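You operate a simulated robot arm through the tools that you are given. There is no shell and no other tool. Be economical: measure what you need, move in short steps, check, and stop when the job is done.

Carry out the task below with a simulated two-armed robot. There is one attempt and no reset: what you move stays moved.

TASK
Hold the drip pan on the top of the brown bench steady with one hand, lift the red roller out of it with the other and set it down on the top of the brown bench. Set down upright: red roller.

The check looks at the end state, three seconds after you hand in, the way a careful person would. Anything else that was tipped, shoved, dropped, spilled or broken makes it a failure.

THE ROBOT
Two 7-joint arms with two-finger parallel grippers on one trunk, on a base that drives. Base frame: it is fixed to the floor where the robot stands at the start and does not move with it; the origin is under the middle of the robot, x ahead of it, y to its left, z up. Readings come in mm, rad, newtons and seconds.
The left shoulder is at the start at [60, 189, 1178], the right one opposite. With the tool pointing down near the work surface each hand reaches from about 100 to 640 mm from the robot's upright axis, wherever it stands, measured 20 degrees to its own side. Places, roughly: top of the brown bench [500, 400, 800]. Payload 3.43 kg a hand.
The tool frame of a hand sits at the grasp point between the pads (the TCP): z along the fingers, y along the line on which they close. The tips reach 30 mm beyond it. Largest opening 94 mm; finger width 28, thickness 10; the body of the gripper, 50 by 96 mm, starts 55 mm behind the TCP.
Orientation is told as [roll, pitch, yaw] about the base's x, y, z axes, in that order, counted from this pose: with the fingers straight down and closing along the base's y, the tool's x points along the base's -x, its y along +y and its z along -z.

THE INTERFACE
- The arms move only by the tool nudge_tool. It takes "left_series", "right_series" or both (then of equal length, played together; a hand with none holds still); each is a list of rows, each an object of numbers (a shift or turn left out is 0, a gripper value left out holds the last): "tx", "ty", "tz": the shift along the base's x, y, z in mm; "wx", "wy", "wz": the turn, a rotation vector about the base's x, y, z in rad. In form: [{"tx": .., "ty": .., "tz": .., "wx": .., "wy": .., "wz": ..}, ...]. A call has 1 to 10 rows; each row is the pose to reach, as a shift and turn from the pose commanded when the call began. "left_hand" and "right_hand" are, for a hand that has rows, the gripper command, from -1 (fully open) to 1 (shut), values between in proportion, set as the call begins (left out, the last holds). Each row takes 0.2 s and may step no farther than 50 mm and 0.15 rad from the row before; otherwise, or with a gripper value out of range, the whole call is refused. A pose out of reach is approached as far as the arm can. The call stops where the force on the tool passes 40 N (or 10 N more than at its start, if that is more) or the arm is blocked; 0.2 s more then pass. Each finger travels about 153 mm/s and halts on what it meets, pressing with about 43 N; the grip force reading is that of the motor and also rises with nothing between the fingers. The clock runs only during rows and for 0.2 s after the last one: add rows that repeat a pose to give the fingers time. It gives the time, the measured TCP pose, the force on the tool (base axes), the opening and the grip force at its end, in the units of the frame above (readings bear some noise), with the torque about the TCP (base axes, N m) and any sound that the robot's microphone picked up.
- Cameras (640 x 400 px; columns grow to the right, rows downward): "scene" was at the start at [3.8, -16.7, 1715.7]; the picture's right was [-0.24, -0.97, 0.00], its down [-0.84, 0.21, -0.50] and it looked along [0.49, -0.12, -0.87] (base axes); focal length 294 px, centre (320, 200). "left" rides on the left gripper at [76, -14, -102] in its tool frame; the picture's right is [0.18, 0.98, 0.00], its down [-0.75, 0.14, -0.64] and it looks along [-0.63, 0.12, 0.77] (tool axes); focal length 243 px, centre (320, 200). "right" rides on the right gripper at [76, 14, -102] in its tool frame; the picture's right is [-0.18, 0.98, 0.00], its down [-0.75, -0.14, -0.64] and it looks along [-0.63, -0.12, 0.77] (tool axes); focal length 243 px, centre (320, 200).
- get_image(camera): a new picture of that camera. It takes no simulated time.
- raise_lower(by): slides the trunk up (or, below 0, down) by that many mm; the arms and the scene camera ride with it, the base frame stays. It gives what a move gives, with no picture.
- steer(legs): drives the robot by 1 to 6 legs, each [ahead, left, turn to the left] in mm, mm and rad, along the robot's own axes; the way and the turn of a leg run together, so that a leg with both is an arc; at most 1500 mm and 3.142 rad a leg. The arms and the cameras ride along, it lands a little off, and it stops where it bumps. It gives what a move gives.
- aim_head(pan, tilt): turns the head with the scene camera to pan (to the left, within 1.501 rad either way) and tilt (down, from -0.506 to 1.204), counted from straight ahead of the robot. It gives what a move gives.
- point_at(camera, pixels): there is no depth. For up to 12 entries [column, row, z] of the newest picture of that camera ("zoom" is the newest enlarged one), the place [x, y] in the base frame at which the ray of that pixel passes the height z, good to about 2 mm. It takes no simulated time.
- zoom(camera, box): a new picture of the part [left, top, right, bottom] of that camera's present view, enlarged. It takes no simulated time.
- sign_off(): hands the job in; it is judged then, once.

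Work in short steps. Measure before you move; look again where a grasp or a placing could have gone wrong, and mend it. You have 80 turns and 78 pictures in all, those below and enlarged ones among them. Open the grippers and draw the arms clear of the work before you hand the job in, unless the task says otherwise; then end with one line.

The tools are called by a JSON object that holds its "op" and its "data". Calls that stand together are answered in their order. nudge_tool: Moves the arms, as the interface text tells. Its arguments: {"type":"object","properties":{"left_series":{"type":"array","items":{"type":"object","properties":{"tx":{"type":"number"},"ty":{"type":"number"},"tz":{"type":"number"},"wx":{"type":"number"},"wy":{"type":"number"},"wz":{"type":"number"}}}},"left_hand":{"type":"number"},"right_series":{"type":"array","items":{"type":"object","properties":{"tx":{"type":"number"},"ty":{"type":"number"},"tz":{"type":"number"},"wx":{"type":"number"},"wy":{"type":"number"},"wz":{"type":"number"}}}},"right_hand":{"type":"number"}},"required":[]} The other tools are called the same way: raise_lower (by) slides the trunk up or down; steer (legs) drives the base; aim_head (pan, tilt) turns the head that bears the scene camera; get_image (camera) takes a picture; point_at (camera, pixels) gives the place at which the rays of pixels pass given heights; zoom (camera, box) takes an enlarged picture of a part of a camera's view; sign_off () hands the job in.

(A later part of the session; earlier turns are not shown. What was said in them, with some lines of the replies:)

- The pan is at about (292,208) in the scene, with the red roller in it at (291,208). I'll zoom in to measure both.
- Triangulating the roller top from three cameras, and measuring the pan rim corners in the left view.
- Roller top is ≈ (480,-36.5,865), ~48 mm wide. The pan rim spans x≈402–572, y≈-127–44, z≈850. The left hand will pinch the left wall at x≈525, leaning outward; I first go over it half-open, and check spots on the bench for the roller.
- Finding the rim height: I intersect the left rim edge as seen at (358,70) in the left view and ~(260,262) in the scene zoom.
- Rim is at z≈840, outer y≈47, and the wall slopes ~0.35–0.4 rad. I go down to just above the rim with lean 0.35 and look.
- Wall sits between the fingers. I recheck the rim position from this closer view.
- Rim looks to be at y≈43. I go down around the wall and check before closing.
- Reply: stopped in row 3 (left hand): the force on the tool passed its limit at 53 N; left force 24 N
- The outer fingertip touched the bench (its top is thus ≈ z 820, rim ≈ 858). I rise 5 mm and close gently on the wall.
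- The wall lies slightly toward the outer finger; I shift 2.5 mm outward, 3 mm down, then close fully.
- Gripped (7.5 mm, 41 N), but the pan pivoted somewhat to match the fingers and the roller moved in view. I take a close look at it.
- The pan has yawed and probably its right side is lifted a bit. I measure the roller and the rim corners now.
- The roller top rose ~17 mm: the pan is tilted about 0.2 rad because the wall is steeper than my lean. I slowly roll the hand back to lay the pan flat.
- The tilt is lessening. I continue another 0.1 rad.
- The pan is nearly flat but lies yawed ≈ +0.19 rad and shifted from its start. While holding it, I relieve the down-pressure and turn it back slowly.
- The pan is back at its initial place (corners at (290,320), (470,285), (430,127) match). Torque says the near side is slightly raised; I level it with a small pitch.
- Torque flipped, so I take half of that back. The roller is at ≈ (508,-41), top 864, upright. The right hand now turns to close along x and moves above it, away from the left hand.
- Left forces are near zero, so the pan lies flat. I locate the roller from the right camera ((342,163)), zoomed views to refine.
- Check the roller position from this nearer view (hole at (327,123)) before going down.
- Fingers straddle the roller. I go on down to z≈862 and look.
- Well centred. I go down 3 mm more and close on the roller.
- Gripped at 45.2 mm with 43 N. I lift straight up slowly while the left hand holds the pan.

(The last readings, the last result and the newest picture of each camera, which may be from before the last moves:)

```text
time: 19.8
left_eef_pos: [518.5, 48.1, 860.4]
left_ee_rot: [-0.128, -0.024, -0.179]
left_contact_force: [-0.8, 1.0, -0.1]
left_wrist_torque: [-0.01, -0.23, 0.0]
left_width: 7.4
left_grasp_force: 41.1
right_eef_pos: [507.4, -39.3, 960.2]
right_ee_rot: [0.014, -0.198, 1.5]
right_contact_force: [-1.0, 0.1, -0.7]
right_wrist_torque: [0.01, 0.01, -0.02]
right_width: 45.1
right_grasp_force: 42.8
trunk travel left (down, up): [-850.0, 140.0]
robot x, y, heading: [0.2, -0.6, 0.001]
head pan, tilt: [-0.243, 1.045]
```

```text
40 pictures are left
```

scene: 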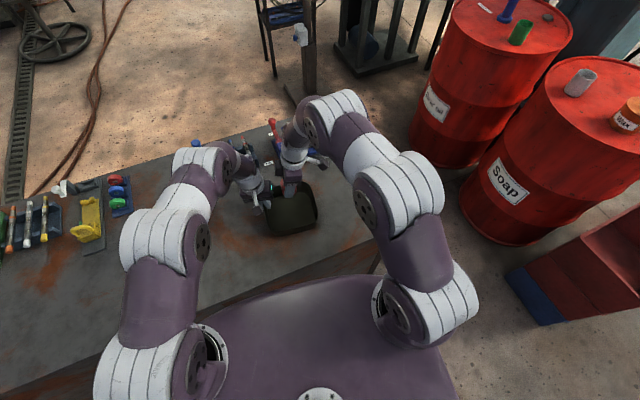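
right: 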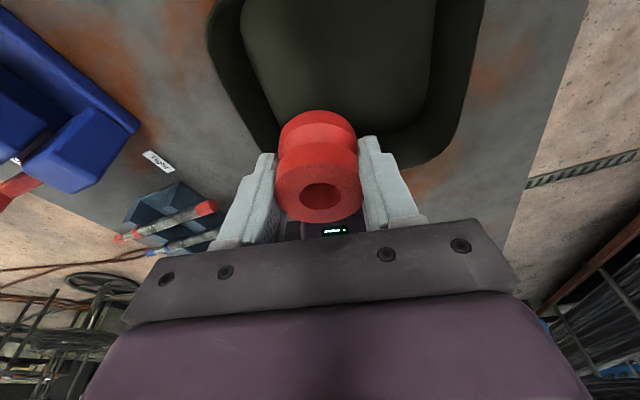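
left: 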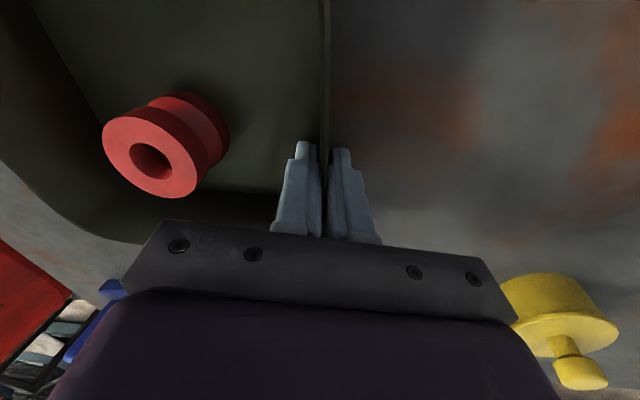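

Lifted. I carry it right to about (470,-225) above clear bench.

{"op": "nudge_tool", "data": {"right_series": [{"tx": -7, "ty": -35}, {"tx": -15, "ty": -75}, {"tx": -23, "ty": -115}, {"tx": -31, "ty": -152}, {"tx": -37, "ty": -185}, {"tx": -37, "ty": -185, "tz": -40}, {"tx": -37, "ty": -185, "tz": -75}, {"tx": -37, "ty": -185, "tz": -75}]}}

{"op": "get_image", "data": {"camera": "right"}}

{"op": "zoom", "data": {"camera": "scene", "box": [220, 130, 420, 255]}}

{"op": "zoom", "data": {"camera": "left", "box": [0, 0, 320, 200]}}

```text
time: 21.6
left_eef_pos: [519.4, 48.6, 860.4]
left_ee_rot: [-0.126, -0.023, -0.179]
left_contact_force: [0.3, -0.7, -1.0]
left_wrist_torque: [0.0, -0.21, -0.02]
left_width: 7.0
left_grasp_force: 40.8
right_eef_pos: [470.4, -223.9, 883.8]
right_ee_rot: [0.015, -0.198, 1.499]
right_contact_force: [-0.1, 0.0, -0.5]
right_wrist_torque: [0.03, 0.0, -0.03]
right_width: 45.3
right_grasp_force: 43.1
trunk travel left (down, up): [-850.0, 140.0]
robot x, y, heading: [-2.3, 2.3, -0.001]
head pan, tilt: [-0.243, 1.045]
```

```text
39 pictures are left
```

right: 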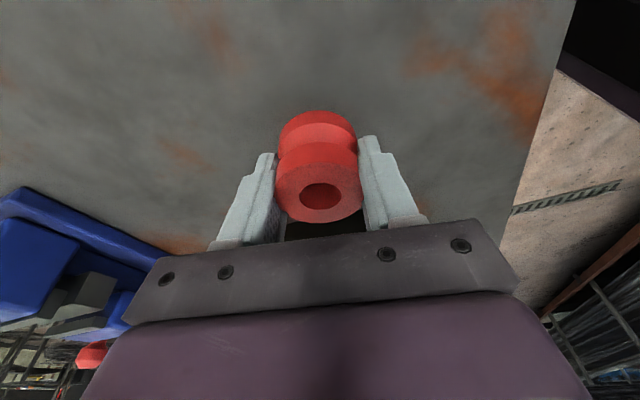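

```text
3.20 times, centred on (320, 192) of scene
```

zoom: 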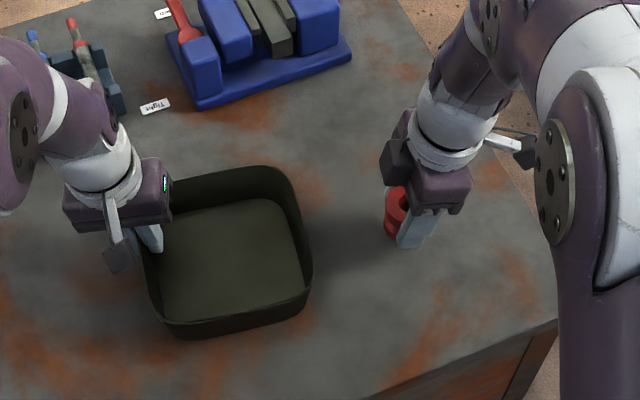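

```text
2.00 times, centred on (160, 100) of left
```

zoom: 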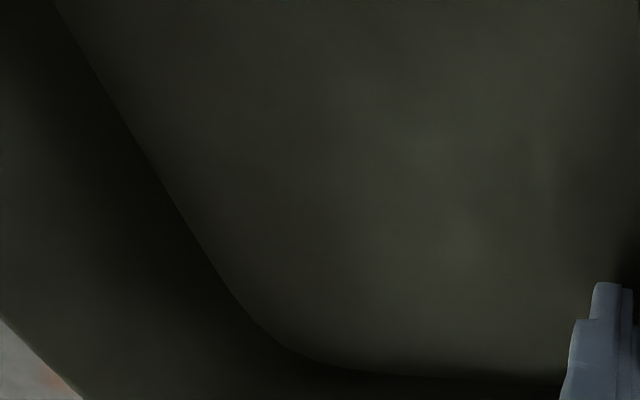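

Clear bench below. I lower to about 861 and then creep until contact.

{"op": "nudge_tool", "data": {"right_series": [{"tz": -10}, {"tz": -18}, {"tz": -23}, {"tz": -23}]}}

{"op": "nudge_tool", "data": {"right_series": [{"tz": -1}, {"tz": -2}, {"tz": -2}]}}

```text
time: 22.6
left_eef_pos: [518.3, 48.4, 861.6]
left_ee_rot: [-0.127, -0.024, -0.179]
left_contact_force: [-0.6, 0.4, -1.3]
left_wrist_torque: [-0.04, -0.18, -0.02]
left_width: 7.1
left_grasp_force: 41.4
right_eef_pos: [470.7, -225.7, 861.7]
right_ee_rot: [0.014, -0.199, 1.498]
right_contact_force: [0.7, -0.2, -1.0]
right_wrist_torque: [0.01, -0.01, 0.02]
right_width: 45.3
right_grasp_force: 42.9
trunk travel left (down, up): [-850.0, 140.0]
robot x, y, heading: [2.7, -2.6, -0.002]
head pan, tilt: [-0.243, 1.045]
```

```text
time: 23.4
left_eef_pos: [519.5, 47.3, 860.5]
left_ee_rot: [-0.128, -0.025, -0.179]
left_contact_force: [-1.3, -0.4, -0.5]
left_wrist_torque: [-0.02, -0.18, 0.0]
left_width: 7.5
left_grasp_force: 41.6
right_eef_pos: [469.7, -225.1, 860.2]
right_ee_rot: [0.012, -0.198, 1.499]
right_contact_force: [-0.2, 0.6, -0.7]
right_wrist_torque: [0.04, 0.0, -0.01]
right_width: 45.2
right_grasp_force: 43.1
trunk travel left (down, up): [-850.0, 140.0]
robot x, y, heading: [-2.5, 2.4, 0.0]
head pan, tilt: [-0.243, 1.045]
```

No contact yet; creeping on by 1 mm steps.

{"op": "nudge_tool", "data": {"right_series": [{"tz": -1}, {"tz": -2}, {"tz": -2}]}}

{"op": "nudge_tool", "data": {"right_series": [{"tz": -1}, {"tz": -1}]}}

```text
time: 24.2
left_eef_pos: [519.1, 48.9, 861.4]
left_ee_rot: [-0.128, -0.024, -0.18]
left_contact_force: [0.1, -0.5, -1.2]
left_wrist_torque: [-0.02, -0.16, -0.05]
left_width: 7.1
left_grasp_force: 40.5
right_eef_pos: [469.2, -225.7, 857.9]
right_ee_rot: [0.013, -0.2, 1.499]
right_contact_force: [-1.1, 0.3, -0.7]
right_wrist_torque: [0.01, 0.0, -0.01]
right_width: 45.1
right_grasp_force: 43.6
trunk travel left (down, up): [-850.0, 140.0]
robot x, y, heading: [-3.0, 1.3, 0.0]
head pan, tilt: [-0.243, 1.045]
```

```text
time: 24.8
left_eef_pos: [518.6, 47.5, 861.3]
left_ee_rot: [-0.128, -0.024, -0.179]
left_contact_force: [-0.5, -0.7, -1.1]
left_wrist_torque: [-0.05, -0.21, -0.04]
left_width: 7.4
left_grasp_force: 41.5
right_eef_pos: [470.3, -225.2, 858.6]
right_ee_rot: [0.014, -0.198, 1.5]
right_contact_force: [-0.4, -0.2, -0.3]
right_wrist_torque: [0.06, 0.02, 0.0]
right_width: 45.3
right_grasp_force: 43.0
trunk travel left (down, up): [-850.0, 140.0]
robot x, y, heading: [0.7, -3.1, 0.001]
head pan, tilt: [-0.243, 1.045]
```

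Still free; I keep creeping.

{"op": "nudge_tool", "data": {"right_series": [{"tz": -1}, {"tz": -1}]}}

{"op": "nudge_tool", "data": {"right_series": [{"tz": -1}, {"tz": -1}]}}

{"op": "zoom", "data": {"camera": "right", "box": [220, 60, 420, 260]}}

```text
time: 25.4
left_eef_pos: [520.1, 48.2, 860.5]
left_ee_rot: [-0.127, -0.025, -0.18]
left_contact_force: [-0.9, 0.0, -1.6]
left_wrist_torque: [-0.05, -0.17, 0.01]
left_width: 6.8
left_grasp_force: 41.2
right_eef_pos: [469.7, -225.1, 857.2]
right_ee_rot: [0.014, -0.199, 1.499]
right_contact_force: [0.0, 0.2, -0.4]
right_wrist_torque: [-0.04, 0.02, 0.02]
right_width: 45.3
right_grasp_force: 43.1
trunk travel left (down, up): [-850.0, 140.0]
robot x, y, heading: [-1.5, -2.3, -0.001]
head pan, tilt: [-0.243, 1.045]
```

```text
time: 26.0
left_eef_pos: [518.8, 47.1, 861.8]
left_ee_rot: [-0.126, -0.024, -0.18]
left_contact_force: [0.0, -0.6, -1.5]
left_wrist_torque: [0.09, -0.17, -0.03]
left_width: 7.4
left_grasp_force: 41.3
right_eef_pos: [469.0, -224.5, 855.8]
right_ee_rot: [0.013, -0.198, 1.498]
right_contact_force: [-0.4, -0.9, 4.2]
right_wrist_torque: [-0.09, -0.12, -0.01]
right_width: 45.5
right_grasp_force: 42.3
trunk travel left (down, up): [-850.0, 140.0]
robot x, y, heading: [-1.8, 1.3, 0.002]
head pan, tilt: [-0.243, 1.045]
```

```text
2.00 times, centred on (320, 160) of right
```

zoom: 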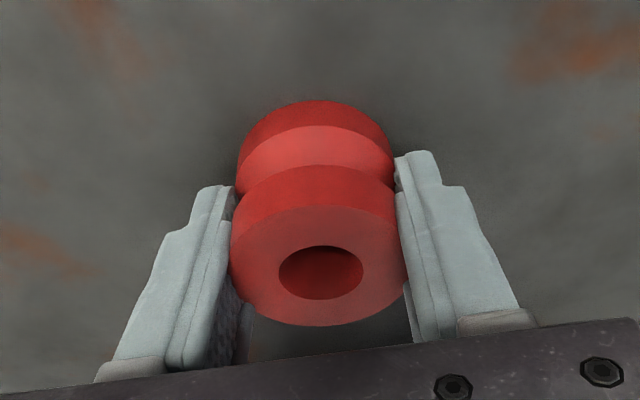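

Contact (4 N). I open the right hand and let it settle, then check.

{"op": "nudge_tool", "data": {"right_series": [{}, {}, {}], "right_hand": -0.4}}

{"op": "zoom", "data": {"camera": "right", "box": [220, 60, 420, 260]}}

```text
time: 26.8
left_eef_pos: [519.5, 48.3, 861.5]
left_ee_rot: [-0.127, -0.024, -0.18]
left_contact_force: [0.7, 0.8, -0.8]
left_wrist_torque: [0.01, -0.15, -0.05]
left_width: 7.3
left_grasp_force: 41.3
right_eef_pos: [470.6, -224.8, 857.1]
right_ee_rot: [0.015, -0.198, 1.5]
right_contact_force: [-0.4, -0.3, -0.4]
right_wrist_torque: [0.0, -0.01, -0.03]
right_width: 65.9
right_grasp_force: 0.1
trunk travel left (down, up): [-850.0, 140.0]
robot x, y, heading: [-0.7, 1.0, -0.001]
head pan, tilt: [-0.243, 1.045]
```

```text
2.00 times, centred on (320, 160) of right
```

zoom: 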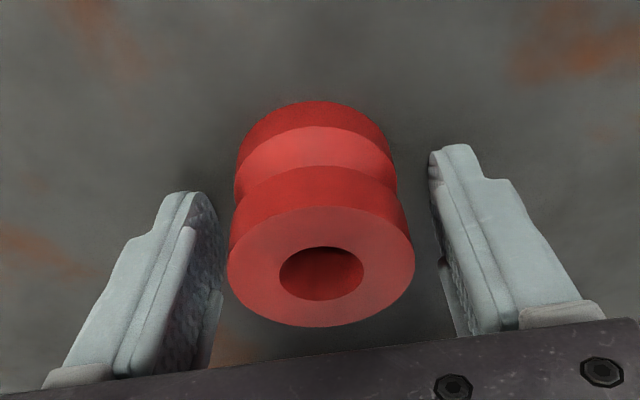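

The roller stands free. I draw the right hand up along its axis, then loosen the left hand a little.

{"op": "nudge_tool", "data": {"right_series": [{"ty": -2, "tz": 10}, {"ty": -6, "tz": 30}, {"ty": -14, "tz": 70}, {"ty": -24, "tz": 115}, {"ty": -32, "tz": 160}, {"ty": -32, "tz": 160}]}}

{"op": "nudge_tool", "data": {"left_series": [{}, {}, {}], "left_hand": 0.6}}

{"op": "zoom", "data": {"camera": "left", "box": [200, 50, 440, 250]}}

{"op": "zoom", "data": {"camera": "scene", "box": [220, 130, 420, 255]}}

```text
time: 28.2
left_eef_pos: [519.7, 48.0, 861.0]
left_ee_rot: [-0.127, -0.024, -0.179]
left_contact_force: [-1.0, 0.8, -1.0]
left_wrist_torque: [-0.1, -0.21, -0.09]
left_width: 7.1
left_grasp_force: 41.3
right_eef_pos: [468.6, -257.4, 1016.9]
right_ee_rot: [0.014, -0.198, 1.5]
right_contact_force: [0.7, 0.3, 0.6]
right_wrist_torque: [-0.05, -0.01, 0.02]
right_width: 65.8
right_grasp_force: 0.1
trunk travel left (down, up): [-850.0, 140.0]
robot x, y, heading: [1.6, -1.8, -0.002]
head pan, tilt: [-0.243, 1.045]
```

```text
time: 29.0
left_eef_pos: [518.9, 48.3, 860.9]
left_ee_rot: [-0.127, -0.023, -0.181]
left_contact_force: [0.2, 0.2, 0.5]
left_wrist_torque: [-0.02, 0.02, 0.0]
left_width: 18.9
left_grasp_force: 0.1
right_eef_pos: [466.4, -257.9, 1015.2]
right_ee_rot: [0.013, -0.198, 1.499]
right_contact_force: [-0.2, 0.6, 0.5]
right_wrist_torque: [-0.02, 0.0, -0.01]
right_width: 66.0
right_grasp_force: 0.1
trunk travel left (down, up): [-850.0, 140.0]
robot x, y, heading: [2.7, -2.2, -0.002]
head pan, tilt: [-0.243, 1.045]
```

```text
2.00 times, centred on (320, 150) of left
```

zoom: 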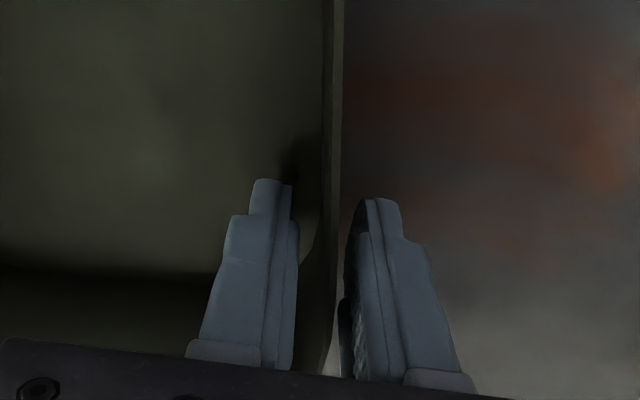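

```text
3.20 times, centred on (320, 192) of scene
```

zoom: 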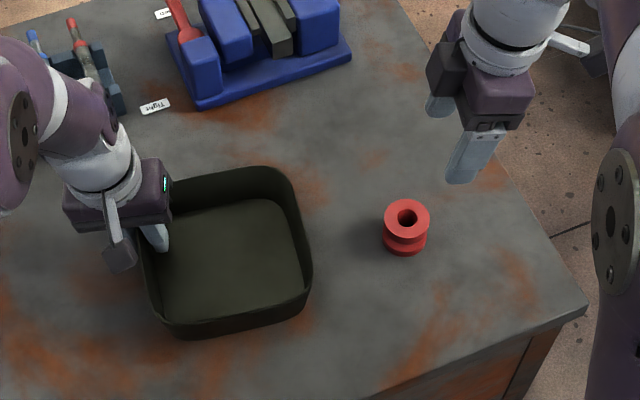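

Roller upright, pan released and in place. I lift the left hand along its axis, well clear.

{"op": "nudge_tool", "data": {"left_series": [{"ty": 0.6, "tz": 5}, {"ty": 2, "tz": 15}, {"ty": 4, "tz": 30}, {"ty": 6, "tz": 50}, {"ty": 12, "tz": 90}, {"ty": 18, "tz": 135}, {"ty": 24, "tz": 180}, {"ty": 24, "tz": 180}]}}

{"op": "nudge_tool", "data": {"left_series": [{"tx": -40}, {"tx": -80}, {"tx": -80}], "right_series": [{"ty": -20, "tz": 25}, {"ty": -40, "tz": 50}, {"ty": -40, "tz": 50}], "left_hand": -1, "right_hand": -1}}

{"op": "get_image", "data": {"camera": "scene"}}

{"op": "zoom", "data": {"camera": "scene", "box": [220, 130, 420, 255]}}

```text
time: 30.8
left_eef_pos: [518.0, 71.7, 1042.6]
left_ee_rot: [-0.127, -0.023, -0.18]
left_contact_force: [-0.4, -1.0, -0.8]
left_wrist_torque: [-0.02, -0.03, 0.01]
left_width: 18.9
left_grasp_force: 0.1
right_eef_pos: [468.6, -257.6, 1016.0]
right_ee_rot: [0.014, -0.2, 1.499]
right_contact_force: [0.5, 0.0, 0.8]
right_wrist_torque: [-0.01, 0.02, 0.0]
right_width: 66.0
right_grasp_force: 0.0
trunk travel left (down, up): [-850.0, 140.0]
robot x, y, heading: [2.1, -1.0, -0.0]
head pan, tilt: [-0.243, 1.045]
```

```text
time: 31.6
left_eef_pos: [439.7, 71.0, 1043.2]
left_ee_rot: [-0.128, -0.025, -0.179]
left_contact_force: [0.8, 0.8, 0.3]
left_wrist_torque: [0.02, 0.04, -0.02]
left_width: 94.1
left_grasp_force: 0.1
right_eef_pos: [470.3, -296.8, 1065.0]
right_ee_rot: [0.015, -0.199, 1.5]
right_contact_force: [-0.1, 0.6, 0.1]
right_wrist_torque: [-0.02, 0.04, 0.02]
right_width: 93.9
right_grasp_force: 0.1
trunk travel left (down, up): [-850.0, 140.0]
robot x, y, heading: [0.1, -1.4, 0.003]
head pan, tilt: [-0.243, 1.045]
```

```text
32 pictures are left
```

scene: 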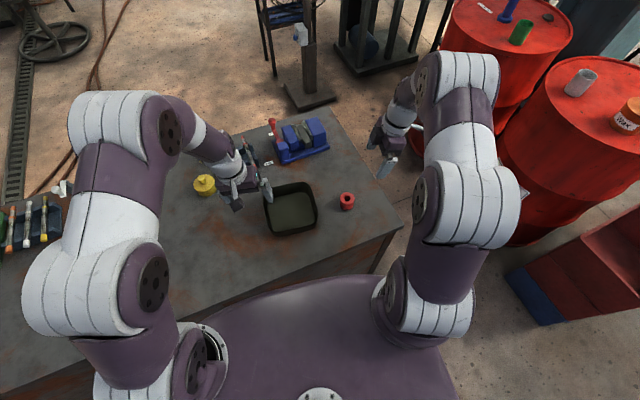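

```text
3.20 times, centred on (320, 192) of scene
```

zoom: 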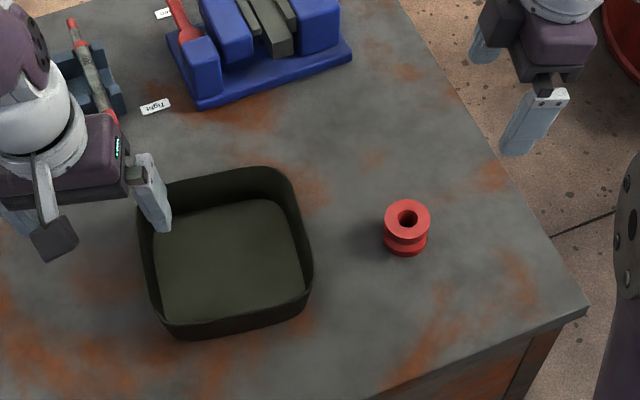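

The pan sits flat at about its starting place, the roller stands upright on the bench, both hands are open and clear, and nothing else has moved. Handing in.

{"op": "sign_off", "data": {}}

```text
The job is handed in.
```

The red roller stands upright on the brown bench to the right of the drip pan. The left hand's first grip tilted and turned the pan by accident, and the roller slid a little inside it. I levelled the pan and brought it back to about where it started before lifting the roller.
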